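You operate a simulated robot arm through the tools that you are given. There is no shell and no other tool.

You run a simulated robot arm. Do the job below in one go: nothing can be reset, and whatever is moved stays where it is left.

TASK
Swap the blue heel in the clamp for the grey heel.
Fine: free the clamp, stand the blue heel in the row with the other heels, then clamp the grey one.
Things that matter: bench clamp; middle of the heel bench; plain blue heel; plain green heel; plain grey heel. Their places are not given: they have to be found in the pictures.

Only the result counts: the job must be done as asked and must still hold three seconds after the hand-in. Knocking over, shifting, dropping, spilling or breaking anything else fails it.

THE ROBOT
A 7-joint arm with a two-finger parallel gripper, fixed in place. Base frame: the origin is at the foot of the arm, x ahead of it, y to its left, z up; the work surface is at about z = 0.8. Lengths are in m, angles in degrees, forces in N, time in s.
With the tool pointing down near the work surface it reaches from about 0.36 to 0.86 m from the base axis. Its first joint turns from -166.0 to 166.0 degrees. Payload 3.43 kg.
The tool frame sits at the grasp point between the pads (the TCP): z along the fingers, y along the line on which they close. The tips reach 0.034 m beyond it. Largest opening 0.128 m; finger width 0.024, thickness 0.012; the body of the gripper, 0.048 by 0.13 m, starts 0.096 m behind the TCP.
Orientation is told as [roll, pitch, yaw] about the base's x, y, z axes, in that order, counted from this pose: with the fingers straight down and closing along the base's y, the tool's x points along the base's -x, its y along +y and its z along -z.

THE INTERFACE
- The arm moves only by the tool drive_tool. Its argument "rows" is text: rows parted by semicolons, each of 7 numbers parted by spaces: the shift along the base's x, y, z in units of 150 mm (1.0 is 150 mm), then the turn, a rotation vector about the base's x, y, z in units of 90 degrees (1.0 is 90 degrees), then the gripper command, from -1 (fully open) to 1 (shut), values between in proportion. In form: dx dy dz rx ry rz claw; .... A call has 1 to 20 rows; each row is the pose to reach, as a shift and turn from the pose commanded when the call began. A call with a number of a shift or a turn outside -1 to 1 is refused whole. Rows are played at 5 a second. More than 0.05 m and 8.6 degrees between two rows, or a gripper value outside its range, and nothing of the call is played. Where a pose cannot be reached the arm comes as near as it can. A force on the tool above 90 N (or 10 N above the force at the start of the call, whichever is more), or a blocked arm, ends the call early, and 0.2 s more pass. The fingers move at their own pace (about 0.153 m/s each) and stop on an object; they squeeze with about 34 N. The grip force told is the motor's: it shows also when the fingers shut on nothing. Time passes only in rows, and 0.2 s behind the last, so rows that repeat a pose let the fingers close. It gives the time, the measured TCP pose, the force on the tool (base axes), the opening and the grip force at its end, in the units of the frame above (readings bear some noise), with the torque about the TCP (base axes, N m) and any sound that the robot's microphone picked up.
- Cameras (640 x 400 px; columns grow to the right, rows downward): "scene" is fixed at [0.2229, 0.5146, 1.5737]; the picture's right is [-0.80, -0.60, 0.00], its down [-0.46, 0.61, -0.64] and it looks along [0.39, -0.51, -0.77] (base axes); focal length 305 px, centre (320, 200). "wrist" rides on the gripper at [0.076, -0.011, -0.16] in the tool frame; the picture's right is [0.15, 0.99, 0.00], its down [-0.88, 0.13, -0.46] and it looks along [-0.45, 0.07, 0.89] (tool axes); focal length 234 px, centre (320, 200).
- camera(camera): a new picture of that camera. The clock stands still meanwhile.
- point_at(camera, pixels): for up to 12 pixels [column, row] of the newest picture of that camera ("zoom" is the newest enlarged one), the place [x, y, z] in the base frame of the surface seen there, good to about 0.002 m, but the place of the scene camera against the robot may be out by one fixed shift of up to 0.025 m in any direction. The clock stands still meanwhile.
- enlarge(camera, box): a new picture of the part [left, top, right, bottom] of that camera's present view, enlarged. The clock stands still meanwhile.
- sign_off(): hands the job in; it is judged then, once.

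Leave the gripper open and the arm clear of the work at the hand-in unless told otherwise.

The tools are called by a JSON object that holds its "op" and its "data". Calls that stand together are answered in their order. drive_tool: Moves the arm, as the interface text tells. Its arguments: {"type":"object","properties":{"rows":{"type":"string"}},"required":["rows"]} The other tools are called the same way: camera (camera) takes a picture; point_at (camera, pixels) gives the place of the surface under pixels of a picture; enlarge (camera, box) takes an enlarged picture of a part of a camera's view; sign_off () hands the job in.

At the start:

```text
time: 0.0
tool_pos: [0.5893, -0.2567, 1.1304]
tool_rot: [0.1, 0.0, 0.0]
wrist_force: [0.3, 0.8, 0.9]
wrist_torque: [-0.01, 0.0, 0.01]
grip_width: 0.1279
grip_force: 0.1
```

scene: 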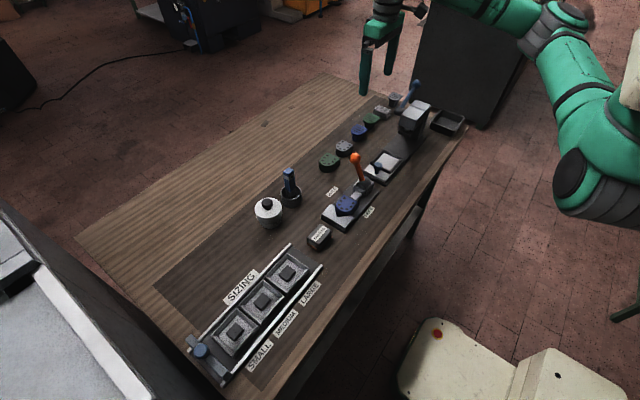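
wrist: 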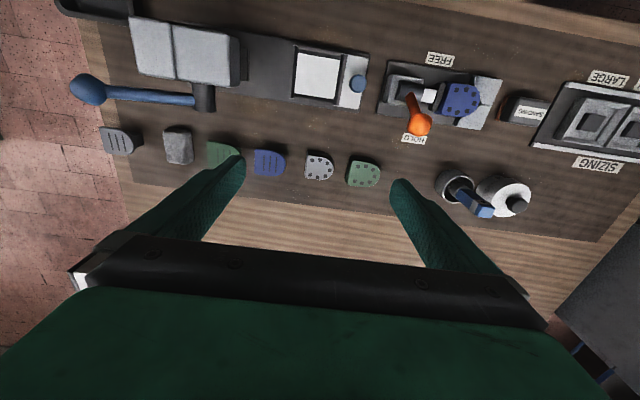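

I see a bench with a clamp (orange lever, labels FREE/HOLD) holding a blue heel, and a row of heels. I'll enlarge both views to see the details first.

{"op": "enlarge", "data": {"camera": "wrist", "box": [360, 40, 540, 150]}}

{"op": "enlarge", "data": {"camera": "scene", "box": [300, 70, 480, 250]}}

```text
3.56 times, centred on (450, 95) of wrist
```

zoom: 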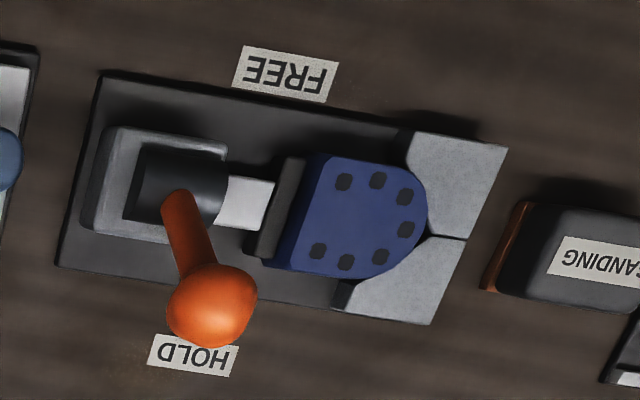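

```text
2.22 times, centred on (390, 160) of scene
```

zoom: 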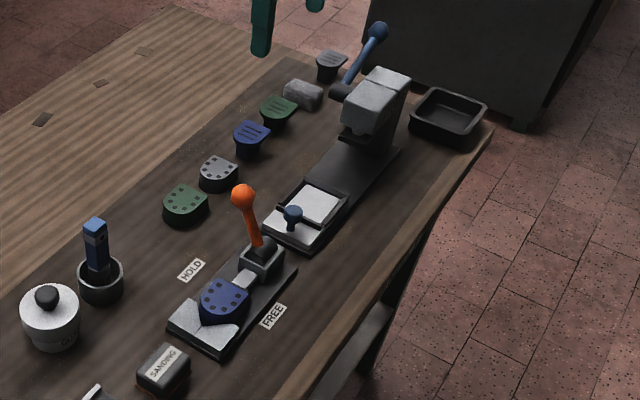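

Row near the arm holds several similar items, some with dots and some with lines. I'll enlarge the row in the wrist view and the far part in the scene view.

{"op": "enlarge", "data": {"camera": "wrist", "box": [240, 120, 400, 220]}}

{"op": "enlarge", "data": {"camera": "scene", "box": [310, 80, 430, 180]}}

{"op": "enlarge", "data": {"camera": "wrist", "box": [80, 100, 260, 200]}}

{"op": "enlarge", "data": {"camera": "scene", "box": [300, 140, 400, 240]}}

```text
4.00 times, centred on (320, 170) of wrist
```

zoom: 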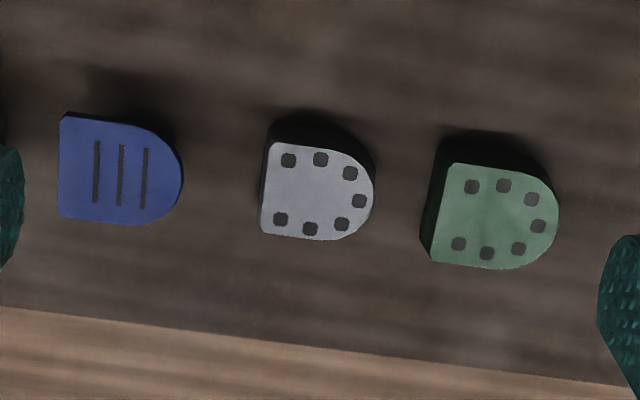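

```text
4.00 times, centred on (370, 130) of scene
```

zoom: 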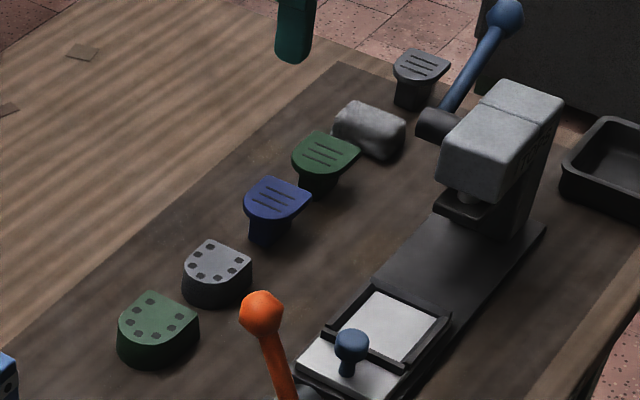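

```text
3.56 times, centred on (170, 150) of wrist
```

zoom: 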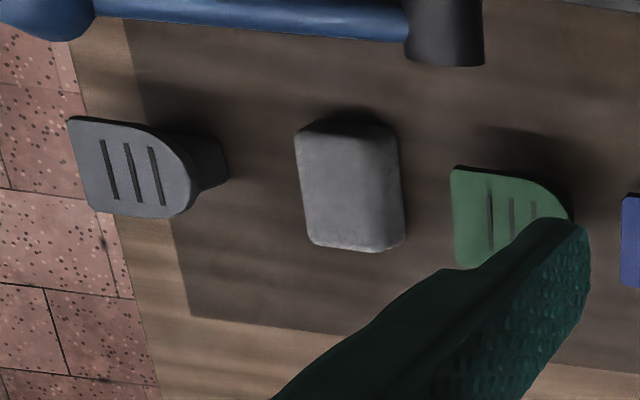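

```text
4.00 times, centred on (350, 190) of scene
```

zoom: 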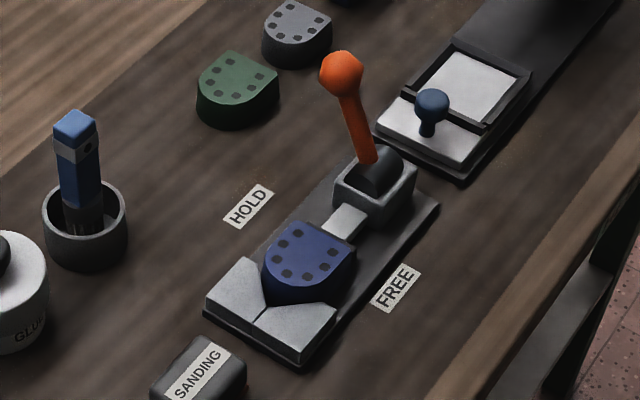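

The clamp's blue heel and the grey and green ones with dots are the same plain block type. The lined ones have a flared top, so they are another type. I'll measure places with the wrist camera, which is tied to the robot.

{"op": "camera", "data": {"camera": "wrist"}}

{"op": "point_at", "data": {"camera": "wrist", "pixels": [[364, 174], [319, 168], [268, 163], [225, 152], [177, 145], [120, 141], [462, 100], [418, 124], [412, 98], [427, 95], [486, 96], [340, 175]]}}

{"op": "point_at", "data": {"camera": "scene", "pixels": [[329, 161], [344, 148], [359, 131], [372, 119], [346, 204], [355, 158], [362, 185], [332, 192], [370, 212], [388, 165], [291, 175], [267, 205]]}}

```text
taken
```

wrist: 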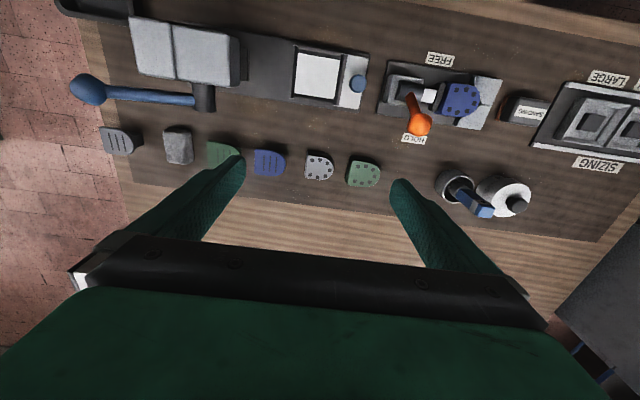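

```text
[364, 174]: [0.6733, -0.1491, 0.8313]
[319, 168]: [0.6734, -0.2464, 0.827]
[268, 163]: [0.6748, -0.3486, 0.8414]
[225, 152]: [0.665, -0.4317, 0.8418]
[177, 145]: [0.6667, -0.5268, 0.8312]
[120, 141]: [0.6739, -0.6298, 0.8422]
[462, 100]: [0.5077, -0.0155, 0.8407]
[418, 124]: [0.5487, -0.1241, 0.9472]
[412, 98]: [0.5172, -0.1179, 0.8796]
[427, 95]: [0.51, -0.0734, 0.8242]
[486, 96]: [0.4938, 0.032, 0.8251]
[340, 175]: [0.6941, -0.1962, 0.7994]
```

```text
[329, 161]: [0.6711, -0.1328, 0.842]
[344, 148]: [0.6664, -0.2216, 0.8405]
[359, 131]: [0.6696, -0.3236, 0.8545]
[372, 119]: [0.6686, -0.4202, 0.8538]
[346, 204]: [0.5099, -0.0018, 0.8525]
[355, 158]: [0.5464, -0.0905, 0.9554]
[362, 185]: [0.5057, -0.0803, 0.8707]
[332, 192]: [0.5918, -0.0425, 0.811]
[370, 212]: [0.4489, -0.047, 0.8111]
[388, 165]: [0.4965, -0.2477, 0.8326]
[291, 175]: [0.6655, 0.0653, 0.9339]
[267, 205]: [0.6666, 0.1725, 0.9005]
```

The wrist camera gives: plain green about (0.673, -0.149), plain grey about (0.673, -0.246), lined heels further along -y, all on the line x≈0.673, about 0.1 apart. The blue heel is in the clamp near (0.51, -0.016), lever ball near (0.549, -0.124, 0.947) on the HOLD side. I'll move above the clamp for a closer look.

{"op": "drive_tool", "data": {"rows": "-0.18 0.2 -0.06 0 0 0 -1; -0.36 0.4 -0.12 0 0 0 -1; -0.54 0.6 -0.18 0 0 0 -1; -0.72 0.8 -0.24 0 0 0 -1; -0.9 1.0 -0.3 0 0 0 -1; -0.9 1.0 -0.3 0 0 0 -1"}}

{"op": "camera", "data": {"camera": "wrist"}}

{"op": "camera", "data": {"camera": "scene"}}

```text
time: 1.4
tool_pos: [0.4551, -0.106, 1.0849]
tool_rot: [0.0, -0.1, 0.0]
wrist_force: [-0.5, 0.1, -0.9]
wrist_torque: [0.05, 0.01, 0.05]
grip_width: 0.1282
grip_force: 0.1
```

```text
taken
```

wrist: 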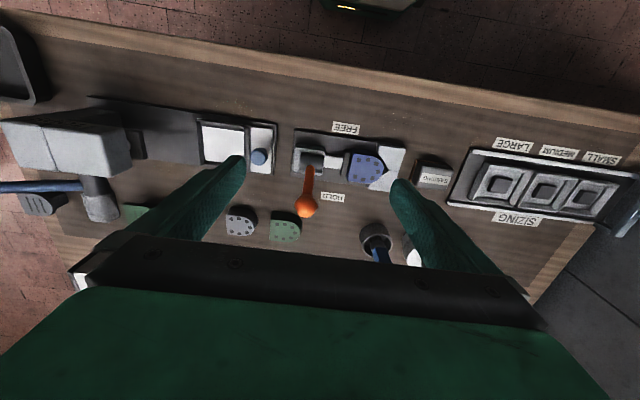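

```text
taken
```

scene: 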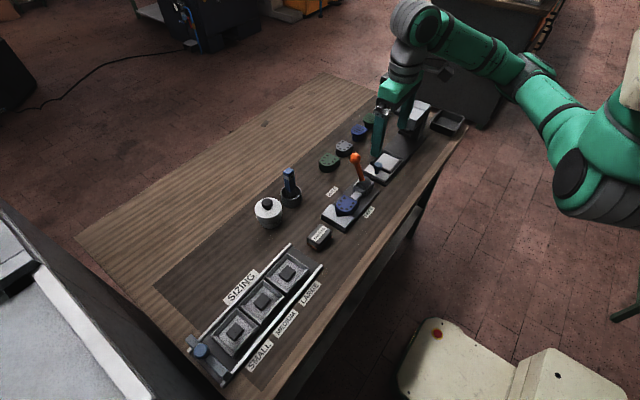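

The clamp is at pixel (345,165) in the wrist view now. I'll enlarge and measure its parts.

{"op": "enlarge", "data": {"camera": "wrist", "box": [280, 115, 420, 225]}}

```text
3.64 times, centred on (350, 170) of wrist
```

zoom: 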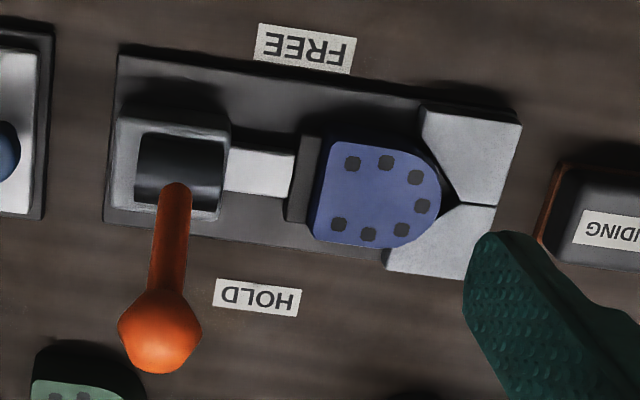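

I'll measure lever ball, lever foot, jaw, heel edges and V-block in this enlarged picture.

{"op": "point_at", "data": {"camera": "zoom", "pixels": [[160, 325], [150, 300], [168, 250], [175, 195], [180, 155], [122, 165], [220, 130], [260, 170], [305, 180], [328, 150], [320, 230], [375, 148]]}}

{"op": "point_at", "data": {"camera": "zoom", "pixels": [[370, 240], [436, 195], [400, 150], [440, 140], [425, 250], [460, 195], [500, 150], [300, 100], [120, 60], [105, 215], [255, 300], [305, 50]]}}

```text
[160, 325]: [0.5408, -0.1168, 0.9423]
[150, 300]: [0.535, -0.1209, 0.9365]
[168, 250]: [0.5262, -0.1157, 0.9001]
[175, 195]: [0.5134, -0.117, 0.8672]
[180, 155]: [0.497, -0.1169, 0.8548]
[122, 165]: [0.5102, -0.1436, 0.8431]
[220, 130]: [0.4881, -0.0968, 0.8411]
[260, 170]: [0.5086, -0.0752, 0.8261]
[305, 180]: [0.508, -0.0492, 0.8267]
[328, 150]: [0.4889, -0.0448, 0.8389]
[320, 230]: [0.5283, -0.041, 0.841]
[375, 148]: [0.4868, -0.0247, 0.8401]
```

```text
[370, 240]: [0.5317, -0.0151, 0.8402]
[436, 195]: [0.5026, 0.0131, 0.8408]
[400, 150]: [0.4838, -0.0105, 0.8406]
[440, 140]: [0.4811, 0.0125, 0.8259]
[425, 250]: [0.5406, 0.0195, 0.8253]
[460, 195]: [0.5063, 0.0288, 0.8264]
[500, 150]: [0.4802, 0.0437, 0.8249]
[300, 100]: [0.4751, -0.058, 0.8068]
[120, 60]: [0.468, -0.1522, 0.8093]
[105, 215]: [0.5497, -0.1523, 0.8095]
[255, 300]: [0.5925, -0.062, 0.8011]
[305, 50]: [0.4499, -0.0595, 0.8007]
```

Readings: clamp plate top z≈0.809, heel top z≈0.84, heel spans x 0.484–0.532, y −0.045–0.013. The lever ball is about (0.546, −0.118, 0.94) and leans to +x (HOLD), so FREE is towards −x. I'll turn the gripper by −90° about z so that the fingers close along x, and go above the lever with the fingers half closed as a cage.

{"op": "drive_tool", "data": {"rows": "0.05 -0.01 0 0 0 -0.09 -0.5; 0.1 -0.02 0 0 0 -0.18 -0.2; 0.15 -0.03 0 0 0 -0.27 0; 0.2 -0.04 0 0 0 -0.36 0; 0.25 -0.05 0 0 0 -0.45 0; 0.3 -0.06 0 0 0 -0.54 0; 0.35 -0.07 0 0 0 -0.63 0; 0.4 -0.08 0 0 0 -0.72 0; 0.45 -0.08 0 0 0 -0.81 0; 0.5 -0.08 0 0 0 -0.9 0; 0.55 -0.08 0 0 0 -0.96 0; 0.607 -0.08 0 0 0 -1.0 0; 0.607 -0.08 0 0 0 -1.0 0; 0.607 -0.08 0 0 0 -1.0 0"}}

{"op": "camera", "data": {"camera": "wrist"}}

{"op": "camera", "data": {"camera": "scene"}}

```text
time: 4.4
tool_pos: [0.5454, -0.1201, 1.0854]
tool_rot: [0.1, 0.0, -90.0]
wrist_force: [-0.5, -0.1, 0.3]
wrist_torque: [-0.01, -0.02, -0.03]
grip_width: 0.064
grip_force: 0.0
```

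```text
taken
```

wrist: 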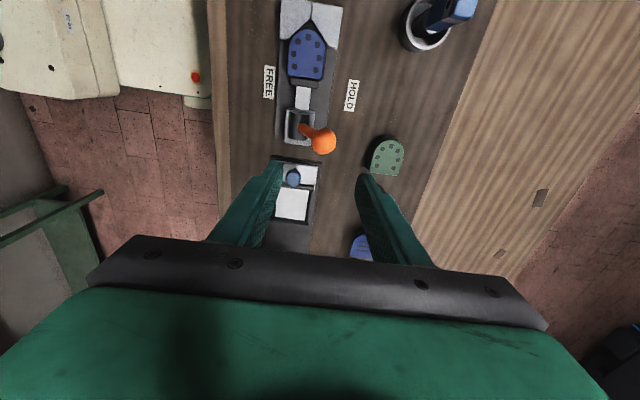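

```text
taken
```

scene: 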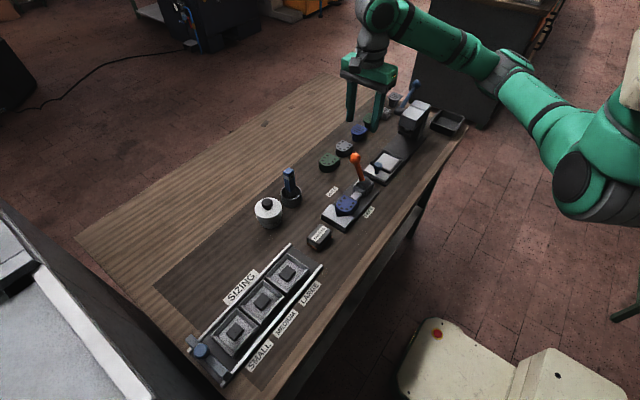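

The turn is reached. I'll measure the ball (322,140), lever, heel and green heel in this new view.

{"op": "point_at", "data": {"camera": "wrist", "pixels": [[322, 140], [326, 132], [312, 130], [303, 130], [307, 55], [289, 60], [326, 60], [306, 28], [305, 80], [387, 155], [296, 15], [330, 20]]}}

{"op": "enlarge", "data": {"camera": "wrist", "box": [250, 0, 410, 180]}}

```text
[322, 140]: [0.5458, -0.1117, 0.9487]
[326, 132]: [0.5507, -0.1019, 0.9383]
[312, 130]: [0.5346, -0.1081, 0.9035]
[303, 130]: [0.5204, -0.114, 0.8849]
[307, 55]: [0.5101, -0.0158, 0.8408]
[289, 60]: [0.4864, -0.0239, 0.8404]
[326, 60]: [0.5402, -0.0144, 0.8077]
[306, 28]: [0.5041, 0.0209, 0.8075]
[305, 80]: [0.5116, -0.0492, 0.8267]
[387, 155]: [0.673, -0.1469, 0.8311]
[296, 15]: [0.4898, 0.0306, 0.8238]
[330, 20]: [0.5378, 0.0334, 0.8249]
```

```text
2.22 times, centred on (330, 90) of wrist
```

zoom: 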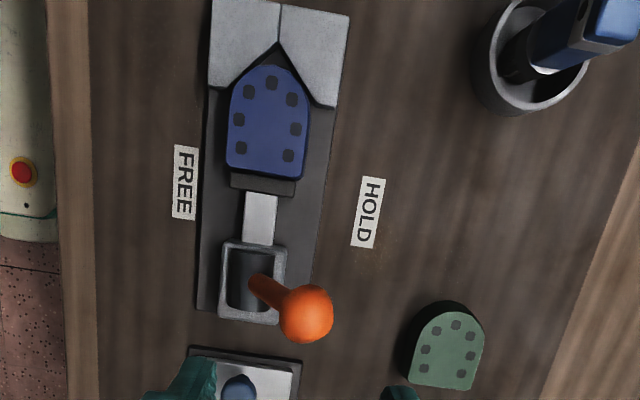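

Ball centre is about (0.548, −0.117, 0.94). I'll lower the half-open cage over the lever so that the fingers stand on its ±x sides.

{"op": "drive_tool", "data": {"rows": "0.03 0.015 -0.2 0 0 0 0; 0.03 0.015 -0.4 0 0 0 0; 0.03 0.015 -0.6 0 0 0 0; 0.03 0.015 -0.8 0 0 0 0; 0.03 0.015 -0.97 0 0 0 0; 0.03 0.015 -0.97 0 0 0 0"}}

{"op": "camera", "data": {"camera": "wrist"}}

{"op": "enlarge", "data": {"camera": "scene", "box": [310, 90, 430, 230]}}

```text
time: 5.8
tool_pos: [0.5511, -0.1183, 0.94]
tool_rot: [0.1, 0.1, -90.0]
wrist_force: [1.1, 0.6, -0.5]
wrist_torque: [-0.02, 0.03, -0.02]
grip_width: 0.0643
grip_force: 0.0
```

```text
taken
```

wrist: 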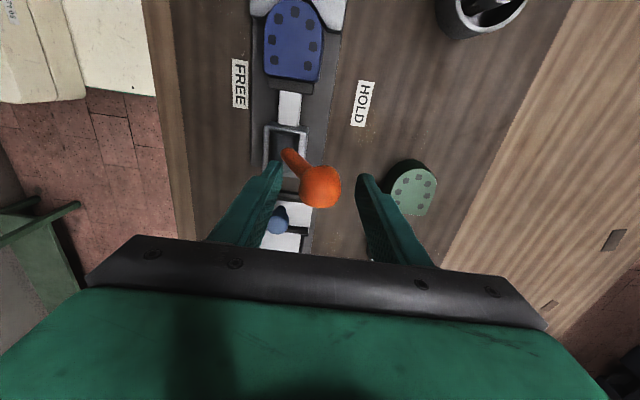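

```text
2.86 times, centred on (370, 160) of scene
```

zoom: 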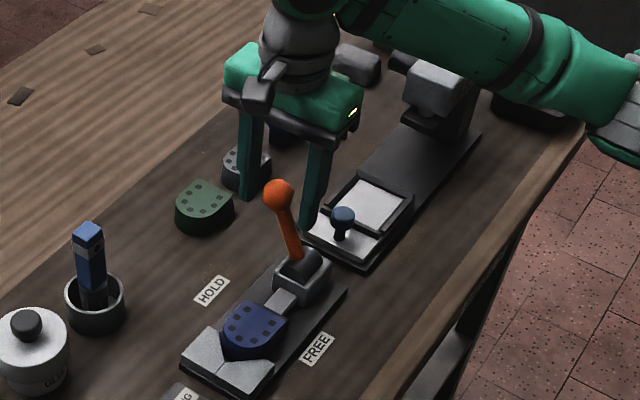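

The ball sits between the fingers (wrist view: ball at (320,187), fingers at both sides). I'll now push the lever slowly towards −x (FREE) with the outer finger.

{"op": "drive_tool", "data": {"rows": "-0.07 0 0 0 0 0 0; -0.14 0 0 0 0 0 0; -0.19 0 0 0 0 0 0; -0.24 0 0 0 0 0 0; -0.29 0 0 0 0 0 0; -0.34 0 0 0 0 0 0; -0.39 0 0 0 0 0 0; -0.44 0 0 0 0 0 0; -0.49 0 0 0 0 0 0; -0.54 0 0 0 0 0 0; -0.58 0 0 0 0 0 0"}}

{"op": "camera", "data": {"camera": "wrist"}}

{"op": "enlarge", "data": {"camera": "scene", "box": [310, 90, 430, 230]}}

```text
time: 8.2
tool_pos: [0.4618, -0.1176, 0.9396]
tool_rot: [0.0, 0.0, -90.0]
wrist_force: [0.4, 0.2, -0.5]
wrist_torque: [-0.01, -0.02, 0.01]
grip_width: 0.0639
grip_force: 0.0
```

```text
taken
```

wrist: 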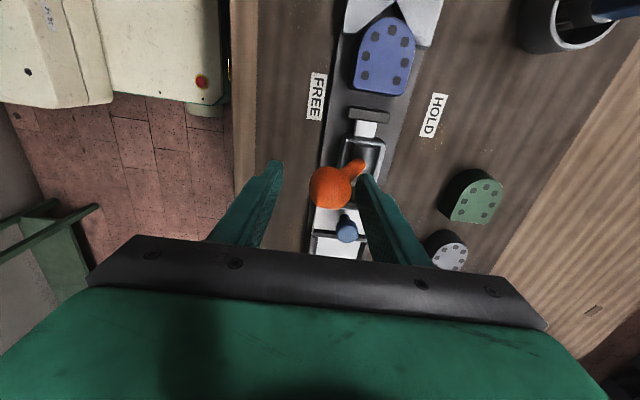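

```text
2.86 times, centred on (370, 160) of scene
```

zoom: 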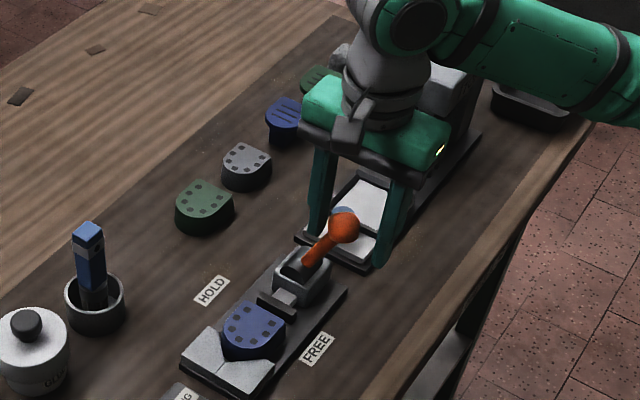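

The lever swung over towards FREE and the jaw drew back from the heel (gap at wrist (370,105)). I'll measure the lever ball and the jaw now.

{"op": "point_at", "data": {"camera": "wrist", "pixels": [[330, 187], [318, 187], [345, 180], [358, 168], [368, 116], [366, 128], [385, 55], [383, 90], [359, 55], [410, 55]]}}

{"op": "enlarge", "data": {"camera": "wrist", "box": [290, 0, 450, 220]}}

```text
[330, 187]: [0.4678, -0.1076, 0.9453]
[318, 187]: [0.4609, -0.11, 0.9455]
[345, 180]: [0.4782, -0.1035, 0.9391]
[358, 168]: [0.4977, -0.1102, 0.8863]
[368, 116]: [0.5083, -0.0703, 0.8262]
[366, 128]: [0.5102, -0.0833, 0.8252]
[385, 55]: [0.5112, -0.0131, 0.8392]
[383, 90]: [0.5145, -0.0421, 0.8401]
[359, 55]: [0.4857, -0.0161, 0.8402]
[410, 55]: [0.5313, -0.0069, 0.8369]
```

```text
1.82 times, centred on (370, 110) of wrist
```

zoom: 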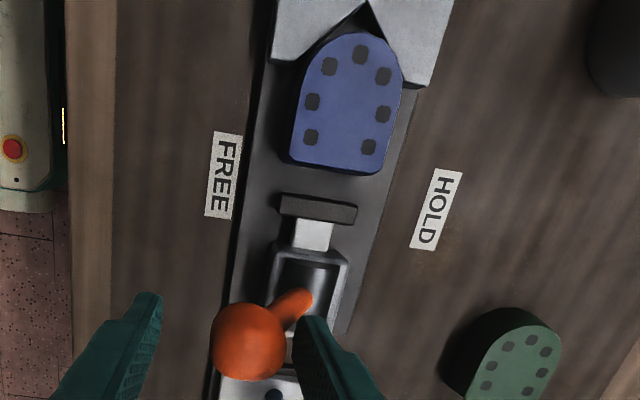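

The ball now rests at x≈0.469, mirrored to its HOLD place, about 1 cm ahead of the finger, so it snapped to its FREE stop. Next I lift clear, open the fingers and go above the blue heel at (0.508, −0.030).

{"op": "drive_tool", "data": {"rows": "0 0 0.2 0 0 0 0; 0 0 0.4 0 0 0 0; 0 0 0.57 0 0 0 -0.3; 0.1 0.2 0.57 0 0 0 -0.56; 0.2 0.4 0.57 0 0 0 -0.56; 0.307 0.584 0.57 0 0 0 -0.56; 0.307 0.584 0.37 0 0 0 -0.56; 0.307 0.584 0.17 0 0 0 -0.56; 0.307 0.584 -0.03 0 0 0 -0.56; 0.307 0.584 -0.2 0 0 0 -0.56; 0.307 0.584 -0.2 0 0 0 -0.56"}}

{"op": "camera", "data": {"camera": "wrist"}}

{"op": "enlarge", "data": {"camera": "scene", "box": [310, 90, 430, 230]}}

```text
time: 10.6
tool_pos: [0.5086, -0.0295, 0.9088]
tool_rot: [0.1, 0.0, -89.9]
wrist_force: [-0.1, -0.5, 0.9]
wrist_torque: [0.0, -0.03, 0.01]
grip_width: 0.0998
grip_force: 0.1
```

```text
taken
```

wrist: 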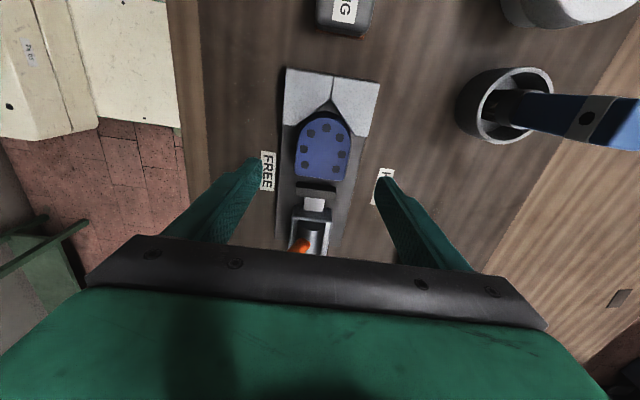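

```text
2.86 times, centred on (370, 160) of scene
```

zoom: 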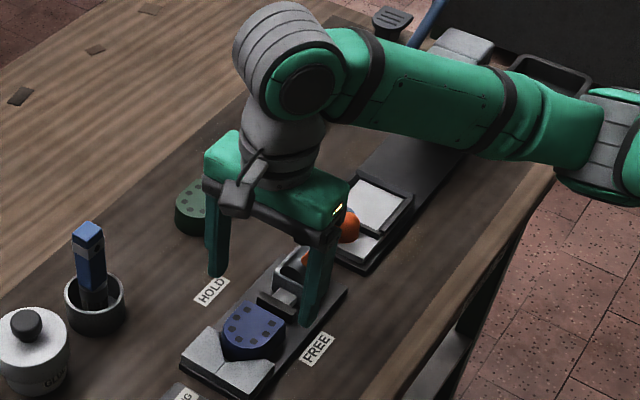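

I'm above the heel. I'll measure its outline and the V-block corners in an enlarged wrist picture for the exact grip place.

{"op": "enlarge", "data": {"camera": "wrist", "box": [270, 60, 390, 220]}}

```text
2.50 times, centred on (330, 140) of wrist
```

zoom: 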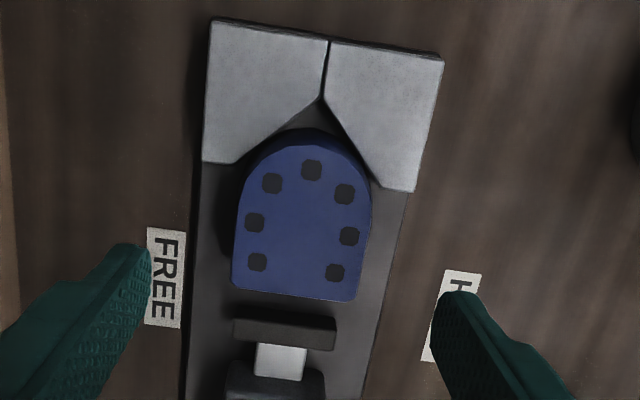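

{"op": "point_at", "data": {"camera": "zoom", "pixels": [[236, 285], [355, 298], [296, 293], [240, 220], [370, 225], [312, 145], [205, 160], [412, 190], [322, 100], [237, 322], [333, 330], [300, 215]]}}

```text
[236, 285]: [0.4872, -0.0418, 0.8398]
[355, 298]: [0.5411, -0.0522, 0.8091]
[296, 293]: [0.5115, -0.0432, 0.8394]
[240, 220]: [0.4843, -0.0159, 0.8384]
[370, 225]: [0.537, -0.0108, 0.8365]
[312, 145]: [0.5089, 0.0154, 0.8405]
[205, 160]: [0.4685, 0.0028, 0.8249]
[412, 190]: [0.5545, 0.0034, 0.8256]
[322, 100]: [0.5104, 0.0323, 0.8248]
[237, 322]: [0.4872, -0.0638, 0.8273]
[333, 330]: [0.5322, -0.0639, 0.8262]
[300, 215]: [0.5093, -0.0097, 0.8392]
```

Heel spans x 0.484–0.537 (centre 0.5105), flat back at y=−0.043, nose at +0.015; V-block begins at y=+0.003 and the jaw ends at −0.064. I'll lower to z=0.848 at (0.5105, −0.027) and close on the straight sides.

{"op": "drive_tool", "data": {"rows": "0.013 0.017 -0.15 0 0 0 -0.56; 0.013 0.017 -0.3 0 0 0 -0.56; 0.013 0.017 -0.405 0 0 0 -0.56; 0.013 0.017 -0.405 0 0 0 -0.56; 0.013 0.017 -0.405 0 0 0 0; 0.013 0.017 -0.405 0 0 0 1; 0.013 0.017 -0.405 0 0 0 1; 0.013 0.017 -0.405 0 0 0 1"}}

{"op": "camera", "data": {"camera": "wrist"}}

```text
time: 12.4
tool_pos: [0.5106, -0.0263, 0.848]
tool_rot: [0.0, -0.1, -90.0]
wrist_force: [-1.1, -0.2, -1.2]
wrist_torque: [-0.09, 0.03, 0.0]
grip_width: 0.0553
grip_force: 34.3
```

```text
taken
```

wrist: 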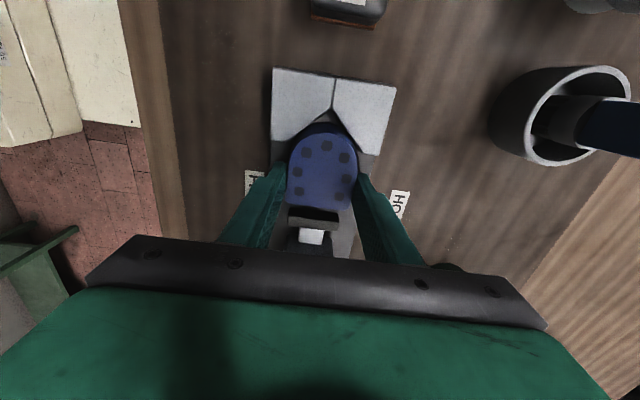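

Grip holds at 0.055 m with 34 N. Before moving I'll check the cup and its blue tool in the wrist view for clearance at the row's free place.

{"op": "point_at", "data": {"camera": "wrist", "pixels": [[600, 110], [630, 110], [580, 68], [625, 85], [500, 120], [530, 160], [570, 160], [545, 90], [590, 5], [320, 165]]}}

{"op": "drive_tool", "data": {"rows": "0 0 0.05 0 0 0 1; 0 0 0.1 0 0 0 1; 0 0 0.2 0 0 0 1; 0 0 0.35 0 0 0 1; 0 0 0.5 0 0 0 1; 0 0 0.68 0 0 0 1; 0 0 0.68 0 0 0 1"}}

{"op": "camera", "data": {"camera": "wrist"}}

{"op": "enlarge", "data": {"camera": "scene", "box": [270, 90, 430, 250]}}

```text
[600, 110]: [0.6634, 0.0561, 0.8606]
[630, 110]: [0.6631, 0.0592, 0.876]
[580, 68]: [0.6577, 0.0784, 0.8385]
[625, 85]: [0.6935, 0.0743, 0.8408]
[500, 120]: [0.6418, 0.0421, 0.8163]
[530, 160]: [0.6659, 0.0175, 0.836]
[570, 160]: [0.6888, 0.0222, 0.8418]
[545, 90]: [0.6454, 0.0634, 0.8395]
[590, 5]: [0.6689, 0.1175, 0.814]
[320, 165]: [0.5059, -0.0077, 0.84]
```

```text
time: 14.0
tool_pos: [0.5113, -0.0279, 0.9521]
tool_rot: [0.0, -0.1, -89.9]
wrist_force: [0.7, 0.7, -1.3]
wrist_torque: [-0.02, 0.04, -0.01]
grip_width: 0.0554
grip_force: 34.0
```

```text
taken
```

wrist: 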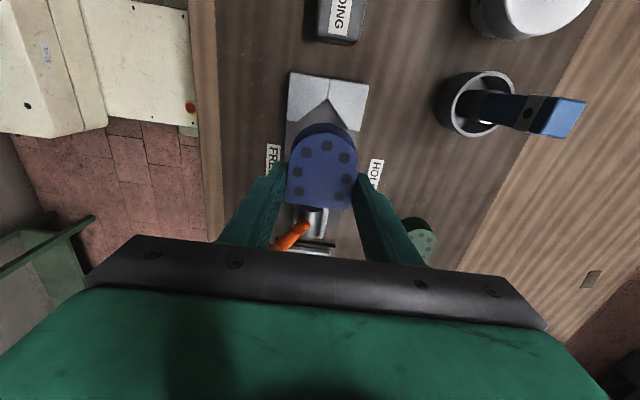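

```text
2.50 times, centred on (350, 170) of scene
```

zoom: 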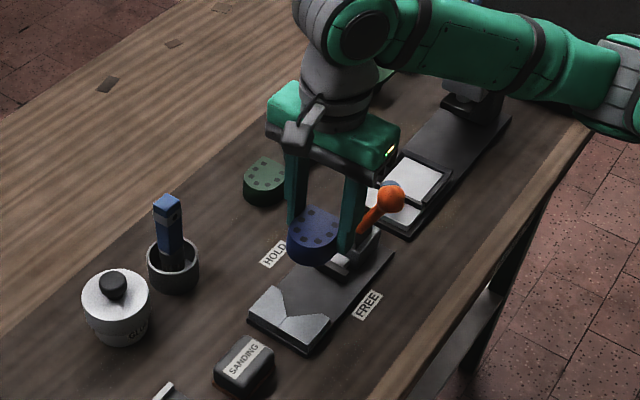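

The blue heel is lifted. I'll measure the cup's blue tool top (560,115), and the green heel (420,240) for the row line.

{"op": "point_at", "data": {"camera": "wrist", "pixels": [[560, 115], [575, 105], [530, 112], [470, 132], [440, 105], [480, 72], [515, 95], [420, 243], [325, 170], [295, 190], [352, 200], [327, 140]]}}

```text
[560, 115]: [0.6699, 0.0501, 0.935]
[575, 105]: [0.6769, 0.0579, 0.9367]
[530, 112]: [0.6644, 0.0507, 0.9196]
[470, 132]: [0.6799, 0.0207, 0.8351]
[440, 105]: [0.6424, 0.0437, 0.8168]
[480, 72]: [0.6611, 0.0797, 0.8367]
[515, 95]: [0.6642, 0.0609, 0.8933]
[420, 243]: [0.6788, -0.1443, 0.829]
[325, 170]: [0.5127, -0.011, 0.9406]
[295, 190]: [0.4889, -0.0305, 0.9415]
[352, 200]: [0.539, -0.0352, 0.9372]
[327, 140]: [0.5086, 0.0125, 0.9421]
```

Tool top is z≈0.937, the cup rim's near edge is y≈0.017. Placing blue with its centre at (0.673, −0.05) keeps the row spacing of ~0.1 and leaves ~4 cm to the cup. Moving over now at height.

{"op": "drive_tool", "data": {"rows": "0.2 -0.05 0 0 0 0 1; 0.4 -0.1 0 0 0 0 1; 0.6 -0.15 0 0 0 0 1; 0.8 -0.2 0 0 0 0 1; 1.0 -0.23 0 0 0 0 1; 1.0 -0.23 0 0 0 0 1; 1.0 -0.23 0 0 0 0 1"}}

{"op": "camera", "data": {"camera": "wrist"}}

{"op": "enlarge", "data": {"camera": "scene", "box": [230, 70, 430, 250]}}

```text
time: 15.6
tool_pos: [0.6599, -0.0612, 0.95]
tool_rot: [0.0, 0.0, -90.0]
wrist_force: [0.4, -0.1, -1.1]
wrist_torque: [-0.01, 0.02, -0.01]
grip_width: 0.0556
grip_force: 33.8
```

```text
taken
```

wrist: 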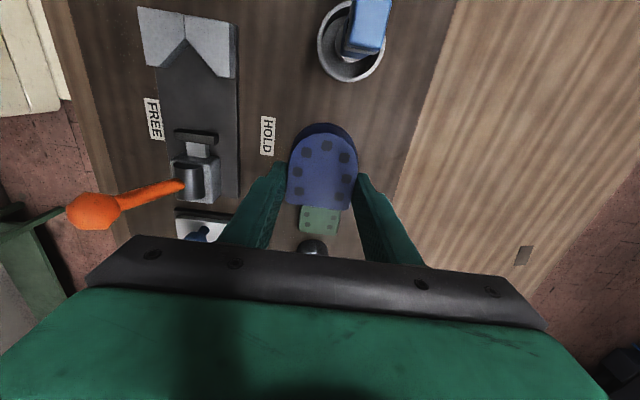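

```text
2.22 times, centred on (330, 160) of scene
```

zoom: 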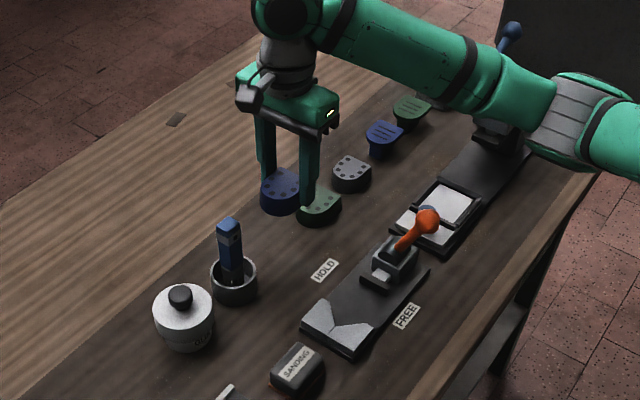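

I see the green heel just behind the blue one in line. I'll measure the green heel's visible part (305–338, 208–235) to line up x.

{"op": "point_at", "data": {"camera": "wrist", "pixels": [[304, 215], [338, 218], [320, 220], [300, 230], [334, 232], [317, 232], [322, 165], [295, 190], [350, 195], [400, 130], [270, 200]]}}

```text
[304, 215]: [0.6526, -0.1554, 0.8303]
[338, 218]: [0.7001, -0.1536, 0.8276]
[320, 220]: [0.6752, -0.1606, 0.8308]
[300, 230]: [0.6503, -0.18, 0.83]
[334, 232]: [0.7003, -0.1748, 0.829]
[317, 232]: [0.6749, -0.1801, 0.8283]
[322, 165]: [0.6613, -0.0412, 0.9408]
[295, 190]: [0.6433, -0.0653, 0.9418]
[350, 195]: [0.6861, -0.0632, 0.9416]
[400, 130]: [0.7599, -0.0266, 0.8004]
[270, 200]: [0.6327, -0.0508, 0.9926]
```

Green heel's x centre is about 0.6755. I'll go to x=0.675 and lower until just above the bench (contact expected at TCP z≈0.840).

{"op": "drive_tool", "data": {"rows": "0.05 -0.004 -0.15 0 0 0 1; 0.1 -0.009 -0.3 0 0 0 1; 0.1 -0.009 -0.45 0 0 0 1; 0.1 -0.009 -0.6 0 0 0 1; 0.1 -0.009 -0.68 0 0 0 1; 0.1 -0.009 -0.72 0 0 0 1; 0.1 -0.009 -0.72 0 0 0 1"}}

{"op": "camera", "data": {"camera": "wrist"}}

{"op": "enlarge", "data": {"camera": "scene", "box": [250, 90, 390, 230]}}

```text
time: 17.2
tool_pos: [0.676, -0.063, 0.8421]
tool_rot: [0.0, 0.0, -90.0]
wrist_force: [0.2, -0.6, -0.9]
wrist_torque: [0.0, 0.0, 0.01]
grip_width: 0.0557
grip_force: 34.0
```

```text
taken
```

wrist: 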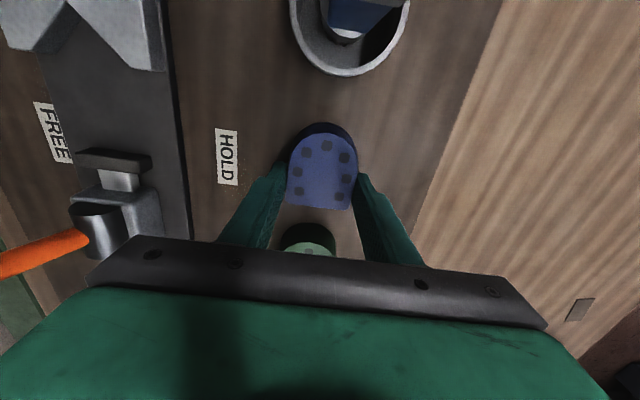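

```text
2.86 times, centred on (320, 160) of scene
```

zoom: 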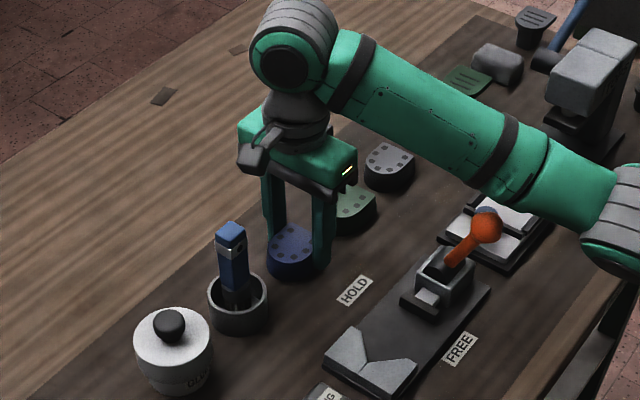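

Force is still near zero at z=0.842. I'll lower by about 2.5 mm in small steps until the heel meets the bench.

{"op": "drive_tool", "data": {"rows": "0 0 -0.005 0 0 0 1; 0 0 -0.01 0 0 0 1; 0 0 -0.014 0 0 0 1; 0 0 -0.014 0 0 0 1"}}

```text
time: 18.2
tool_pos: [0.6757, -0.0643, 0.8402]
tool_rot: [0.1, 0.0, -90.0]
wrist_force: [0.2, -0.1, -1.3]
wrist_torque: [-0.06, 0.0, 0.0]
grip_width: 0.0554
grip_force: 33.7
```

No clear contact yet at z=0.840. A little further down.

{"op": "drive_tool", "data": {"rows": "0 0 -0.004 0 0 0 1; 0 0 -0.008 0 0 0 1; 0 0 -0.008 0 0 0 1"}}

```text
time: 19.0
tool_pos: [0.676, -0.0633, 0.8392]
tool_rot: [-0.1, -0.1, -90.0]
wrist_force: [-0.4, 0.4, -0.6]
wrist_torque: [-0.04, 0.05, 0.04]
grip_width: 0.0554
grip_force: 34.4
```

{"op": "drive_tool", "data": {"rows": "0 0 -0.004 0 0 0 1; 0 0 -0.008 0 0 0 1; 0 0 -0.008 0 0 0 1"}}

{"op": "camera", "data": {"camera": "wrist"}}

{"op": "point_at", "data": {"camera": "wrist", "pixels": [[322, 165], [300, 185], [345, 190], [322, 195], [240, 190], [420, 150], [330, 150]]}}

```text
time: 19.8
tool_pos: [0.6765, -0.0619, 0.837]
tool_rot: [0.0, 0.0, -89.9]
wrist_force: [-0.1, 0.4, 6.1]
wrist_torque: [0.13, 0.17, 0.02]
grip_width: 0.0556
grip_force: 33.6
```

```text
taken
```

wrist: 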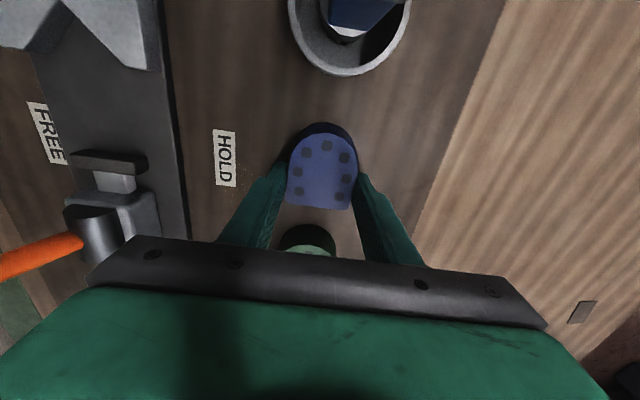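

```text
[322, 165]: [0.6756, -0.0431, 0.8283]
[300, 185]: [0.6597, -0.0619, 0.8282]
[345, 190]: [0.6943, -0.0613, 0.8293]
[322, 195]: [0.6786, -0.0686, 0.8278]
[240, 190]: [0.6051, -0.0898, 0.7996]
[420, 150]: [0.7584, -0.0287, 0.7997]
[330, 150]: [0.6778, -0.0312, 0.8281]
```

Contact felt (6 N up): the blue heel stands on the bench. I'll ease the press slightly, open the fingers, then lift straight up.

{"op": "drive_tool", "data": {"rows": "0 0 0.004 0 0 0 1; 0 0 0.004 0 0 0 0; 0 0 0.004 0 0 0 -0.4; 0 0 0.004 0 0 0 -0.4; 0 0 0.05 0 0 0 -0.4; 0 0 0.15 0 0 0 -0.4; 0 0 0.35 0 0 0 -0.4; 0 0 0.6 0 0 0 -0.4; 0 0 0.85 0 0 0 -0.4; 0 0 0.85 0 0 0 -0.4"}}

{"op": "camera", "data": {"camera": "wrist"}}

{"op": "enlarge", "data": {"camera": "scene", "box": [250, 90, 390, 230]}}

```text
time: 22.0
tool_pos: [0.676, -0.0628, 0.9662]
tool_rot: [-0.1, 0.0, -90.0]
wrist_force: [0.1, -0.1, -0.2]
wrist_torque: [0.0, 0.02, -0.02]
grip_width: 0.0897
grip_force: 0.0
```

```text
taken
```

wrist: 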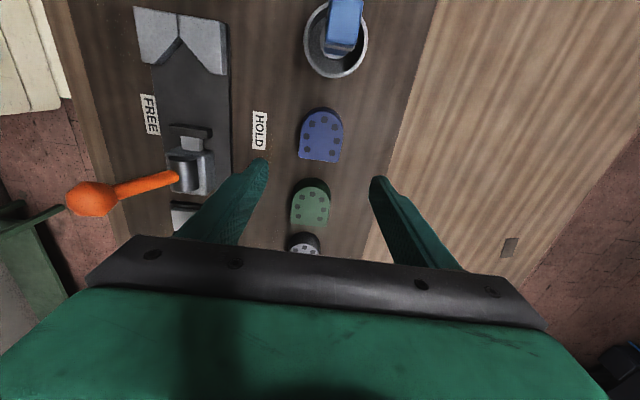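

```text
2.86 times, centred on (320, 160) of scene
```

zoom: 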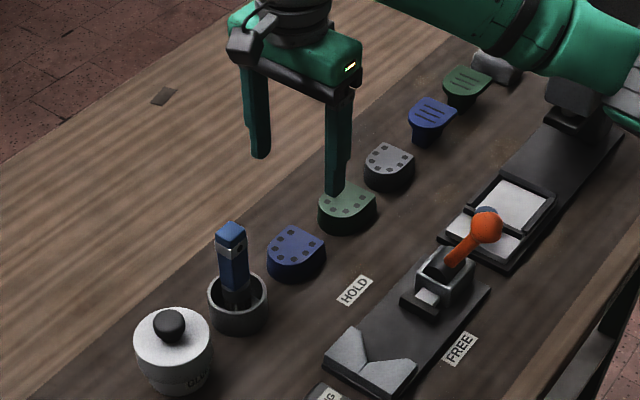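

The blue heel stands in the row, in line with green (wrist (320,135) and (311,205)). Next I move along −y to the grey heel, at height.

{"op": "point_at", "data": {"camera": "wrist", "pixels": [[320, 137], [301, 140], [341, 142], [320, 115], [319, 160], [311, 207], [292, 210], [329, 212], [305, 248]]}}

{"op": "drive_tool", "data": {"rows": "0 -0.2 0 0 0 0 -0.4; 0 -0.4 0 0 0 0 -0.4; 0 -0.6 0 0 0 0 -0.4; 0 -0.8 0 0 0 0 -0.4; 0 -1.0 0 0 0 0 -0.4; 0 -1.0 0 0 0 0 -0.4"}}

{"op": "enlarge", "data": {"camera": "wrist", "box": [250, 80, 390, 260]}}

```text
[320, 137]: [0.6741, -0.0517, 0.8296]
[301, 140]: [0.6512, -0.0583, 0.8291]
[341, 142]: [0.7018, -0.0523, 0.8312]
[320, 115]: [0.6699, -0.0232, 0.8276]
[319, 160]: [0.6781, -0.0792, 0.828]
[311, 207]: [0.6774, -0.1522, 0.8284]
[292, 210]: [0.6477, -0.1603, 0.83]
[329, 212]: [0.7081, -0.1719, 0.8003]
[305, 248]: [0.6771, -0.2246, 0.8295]
```

```text
time: 23.4
tool_pos: [0.6768, -0.2124, 0.9662]
tool_rot: [0.0, 0.0, -89.9]
wrist_force: [-0.3, -0.1, 0.0]
wrist_torque: [0.0, -0.04, 0.01]
grip_width: 0.0896
grip_force: 0.0
```

```text
2.22 times, centred on (320, 170) of wrist
```

zoom: 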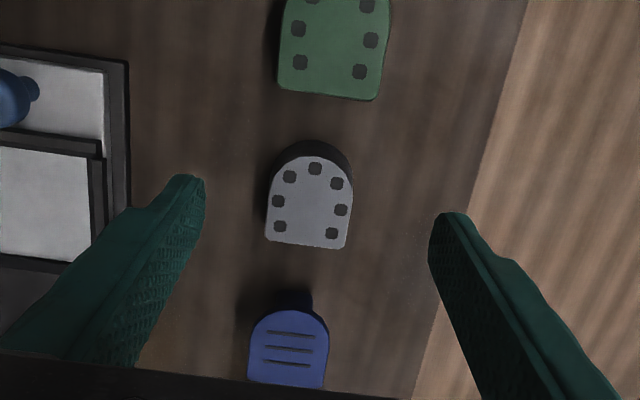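

The grey heel is at zoom (310,205). I'll measure its outline.

{"op": "point_at", "data": {"camera": "zoom", "pixels": [[268, 230], [344, 238], [306, 242], [274, 190], [349, 195], [315, 160], [310, 205], [284, 85], [376, 92], [330, 93], [280, 230], [338, 242]]}}

```text
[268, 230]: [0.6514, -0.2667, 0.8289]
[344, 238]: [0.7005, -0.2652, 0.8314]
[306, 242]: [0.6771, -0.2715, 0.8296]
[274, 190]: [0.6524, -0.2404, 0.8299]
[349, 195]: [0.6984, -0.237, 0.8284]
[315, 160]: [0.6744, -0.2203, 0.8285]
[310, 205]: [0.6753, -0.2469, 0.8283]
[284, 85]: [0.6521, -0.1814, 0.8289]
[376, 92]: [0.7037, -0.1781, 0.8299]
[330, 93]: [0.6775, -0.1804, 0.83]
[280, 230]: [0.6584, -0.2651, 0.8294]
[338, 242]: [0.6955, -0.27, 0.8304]
```

Grey heel: x 0.650–0.7005 (centre 0.6755), back y≈−0.272, nose ≈−0.218, upright and aligned. I'll lower around it at (0.6755, −0.2565) to z≈0.8395 and close.

{"op": "drive_tool", "data": {"rows": "-0.009 -0.15 -0.1 0 0 0 -0.4; -0.009 -0.294 -0.2 0 0 0 -0.4; -0.009 -0.294 -0.4 0 0 0 -0.4; -0.009 -0.294 -0.6 0 0 0 -0.4; -0.009 -0.294 -0.75 0 0 0 -0.4; -0.009 -0.294 -0.84 0 0 0 -0.4; -0.009 -0.294 -0.84 0 0 0 -0.4; -0.009 -0.294 -0.84 0 0 0 0; -0.009 -0.294 -0.84 0 0 0 1; -0.009 -0.294 -0.84 0 0 0 1; -0.009 -0.294 -0.84 0 0 0 1"}}

{"op": "camera", "data": {"camera": "wrist"}}

```text
time: 25.8
tool_pos: [0.6745, -0.2565, 0.8389]
tool_rot: [0.0, 0.0, -90.0]
wrist_force: [-0.2, 0.0, 0.4]
wrist_torque: [-0.01, -0.01, 0.02]
grip_width: 0.0523
grip_force: 33.8
```

```text
taken
```

wrist: 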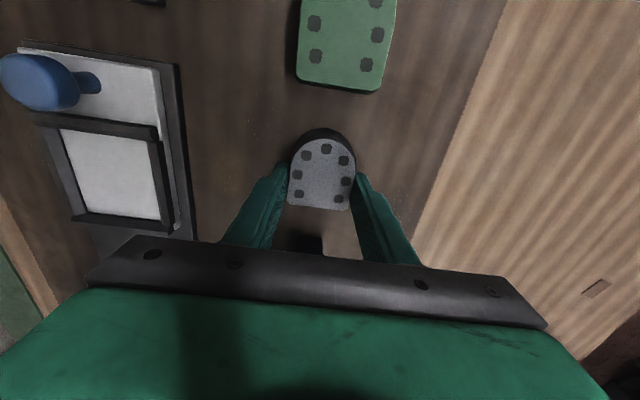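

Gripped at 0.052 m. I'll measure the heel's nose and back against the TCP, then lift straight up.

{"op": "point_at", "data": {"camera": "wrist", "pixels": [[327, 141], [320, 207], [300, 203], [343, 208], [322, 175]]}}

{"op": "drive_tool", "data": {"rows": "0 0 0.05 0 0 0 1; 0 0 0.1 0 0 0 1; 0 0 0.2 0 0 0 1; 0 0 0.4 0 0 0 1; 0 0 0.6 0 0 0 1; 0 0 0.8 0 0 0 1; 0 0 0.95 0 0 0 1; 0 0 0.95 0 0 0 1"}}

{"op": "camera", "data": {"camera": "wrist"}}

{"op": "enlarge", "data": {"camera": "scene", "box": [270, 60, 450, 240]}}

```text
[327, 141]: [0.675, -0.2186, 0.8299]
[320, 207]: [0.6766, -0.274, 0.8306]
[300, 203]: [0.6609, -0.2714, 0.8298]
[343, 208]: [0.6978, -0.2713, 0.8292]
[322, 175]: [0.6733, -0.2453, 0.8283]
```

```text
time: 27.6
tool_pos: [0.6746, -0.2559, 0.9819]
tool_rot: [0.0, 0.1, -90.0]
wrist_force: [0.7, 0.2, 0.2]
wrist_torque: [0.0, 0.0, -0.01]
grip_width: 0.0525
grip_force: 34.0
```

```text
taken
```

wrist: 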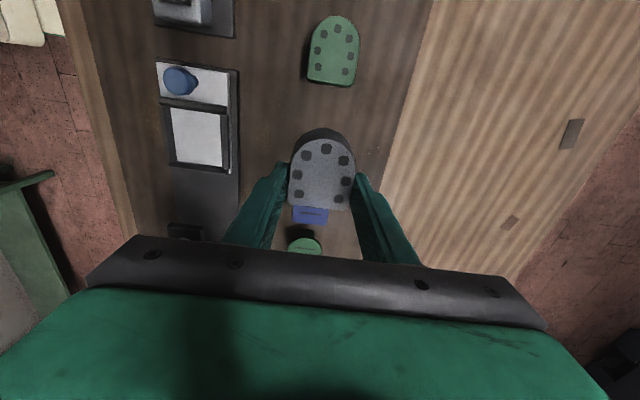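

```text
2.22 times, centred on (360, 150) of scene
```

zoom: 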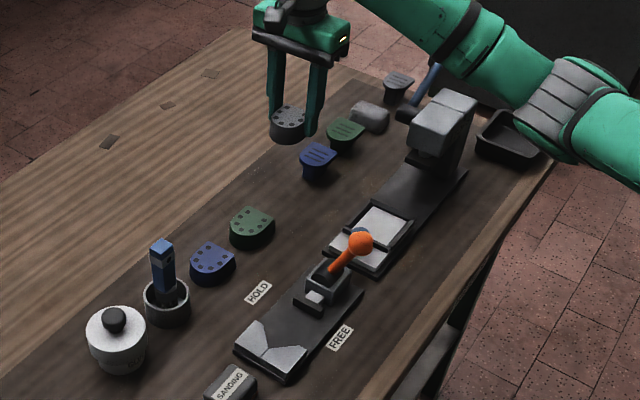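

The grey heel is held; its nose is 0.038 ahead of the TCP and its back 0.0165 behind. Next I carry it at height towards the clamp, keeping well away from the lever.

{"op": "drive_tool", "data": {"rows": "-0.08 0.2 0 0 0 0 1; -0.16 0.4 0 0 0 0 1; -0.24 0.6 0 0 0 0 1; -0.32 0.8 0 0 0 0 1; -0.4 1.0 0 0 0 0 1; -0.4 1.0 0 0 0 0 1"}}

{"op": "drive_tool", "data": {"rows": "-0.05 0.2 0 0 0 0 1; -0.2 0.4 0 0 0 0 1; -0.4 0.48 0 0 0 0 1; -0.6 0.5 0 0 0 0 1; -0.693 0.5 0 0 0 0 1; -0.693 0.5 0 0 0 0 1; -0.693 0.5 0 0 0 0 1"}}

{"op": "camera", "data": {"camera": "wrist"}}

{"op": "enlarge", "data": {"camera": "scene", "box": [270, 90, 430, 250]}}

```text
time: 29.0
tool_pos: [0.6135, -0.1065, 0.9803]
tool_rot: [0.0, 0.0, -90.0]
wrist_force: [0.4, -0.1, -1.1]
wrist_torque: [0.01, -0.01, 0.04]
grip_width: 0.0522
grip_force: 33.7
```

```text
time: 30.6
tool_pos: [0.5117, -0.0333, 0.9819]
tool_rot: [0.1, -0.1, -90.0]
wrist_force: [0.5, -0.8, -0.8]
wrist_torque: [-0.01, -0.02, 0.0]
grip_width: 0.0524
grip_force: 33.7
```

```text
taken
```

wrist: 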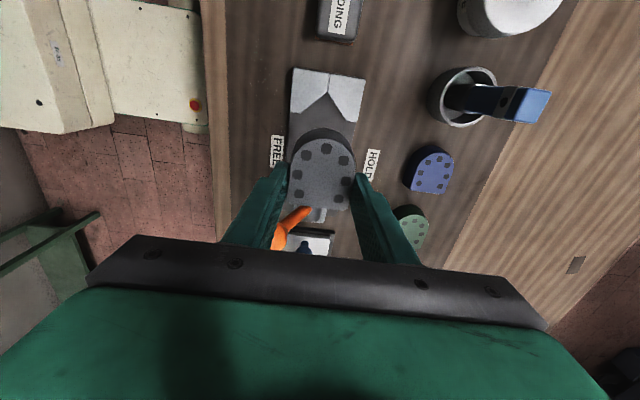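

```text
2.50 times, centred on (350, 170) of scene
```

zoom: 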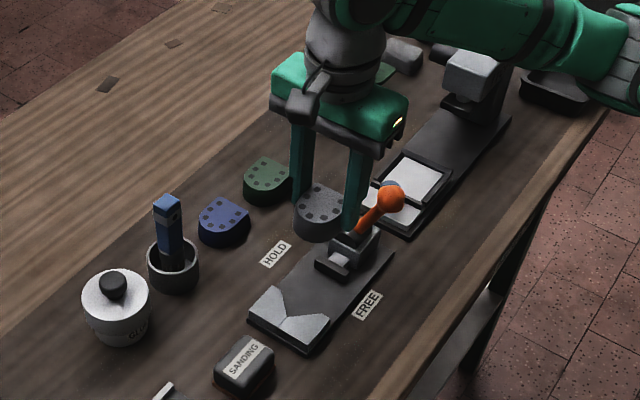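

I'm above the clamp. I'll enlarge and measure the V-block's edges and apex again for alignment.

{"op": "enlarge", "data": {"camera": "wrist", "box": [280, 55, 380, 155]}}

```text
4.00 times, centred on (330, 105) of wrist
```

zoom: 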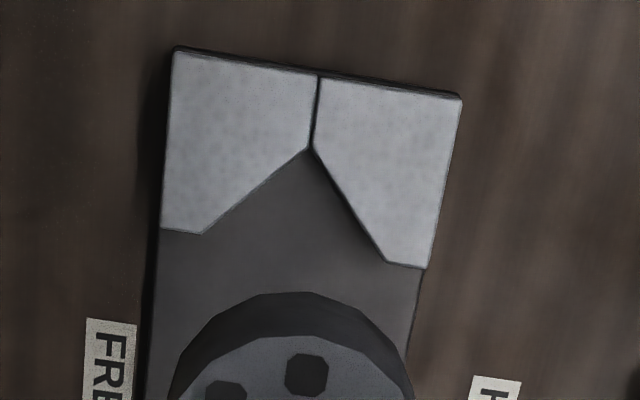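

{"op": "point_at", "data": {"camera": "zoom", "pixels": [[310, 145], [203, 230], [386, 258], [165, 228], [425, 265], [302, 142], [320, 142], [318, 85], [178, 55], [458, 100], [300, 200], [380, 330]]}}

```text
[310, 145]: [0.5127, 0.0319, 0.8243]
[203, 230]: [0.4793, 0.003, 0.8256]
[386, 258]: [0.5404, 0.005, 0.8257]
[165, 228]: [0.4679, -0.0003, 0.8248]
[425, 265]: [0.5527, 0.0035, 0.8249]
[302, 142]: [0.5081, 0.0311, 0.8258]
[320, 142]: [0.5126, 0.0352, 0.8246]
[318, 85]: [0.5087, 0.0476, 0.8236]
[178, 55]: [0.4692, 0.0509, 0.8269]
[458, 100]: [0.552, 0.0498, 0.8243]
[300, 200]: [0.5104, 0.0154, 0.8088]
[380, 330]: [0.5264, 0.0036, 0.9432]
```

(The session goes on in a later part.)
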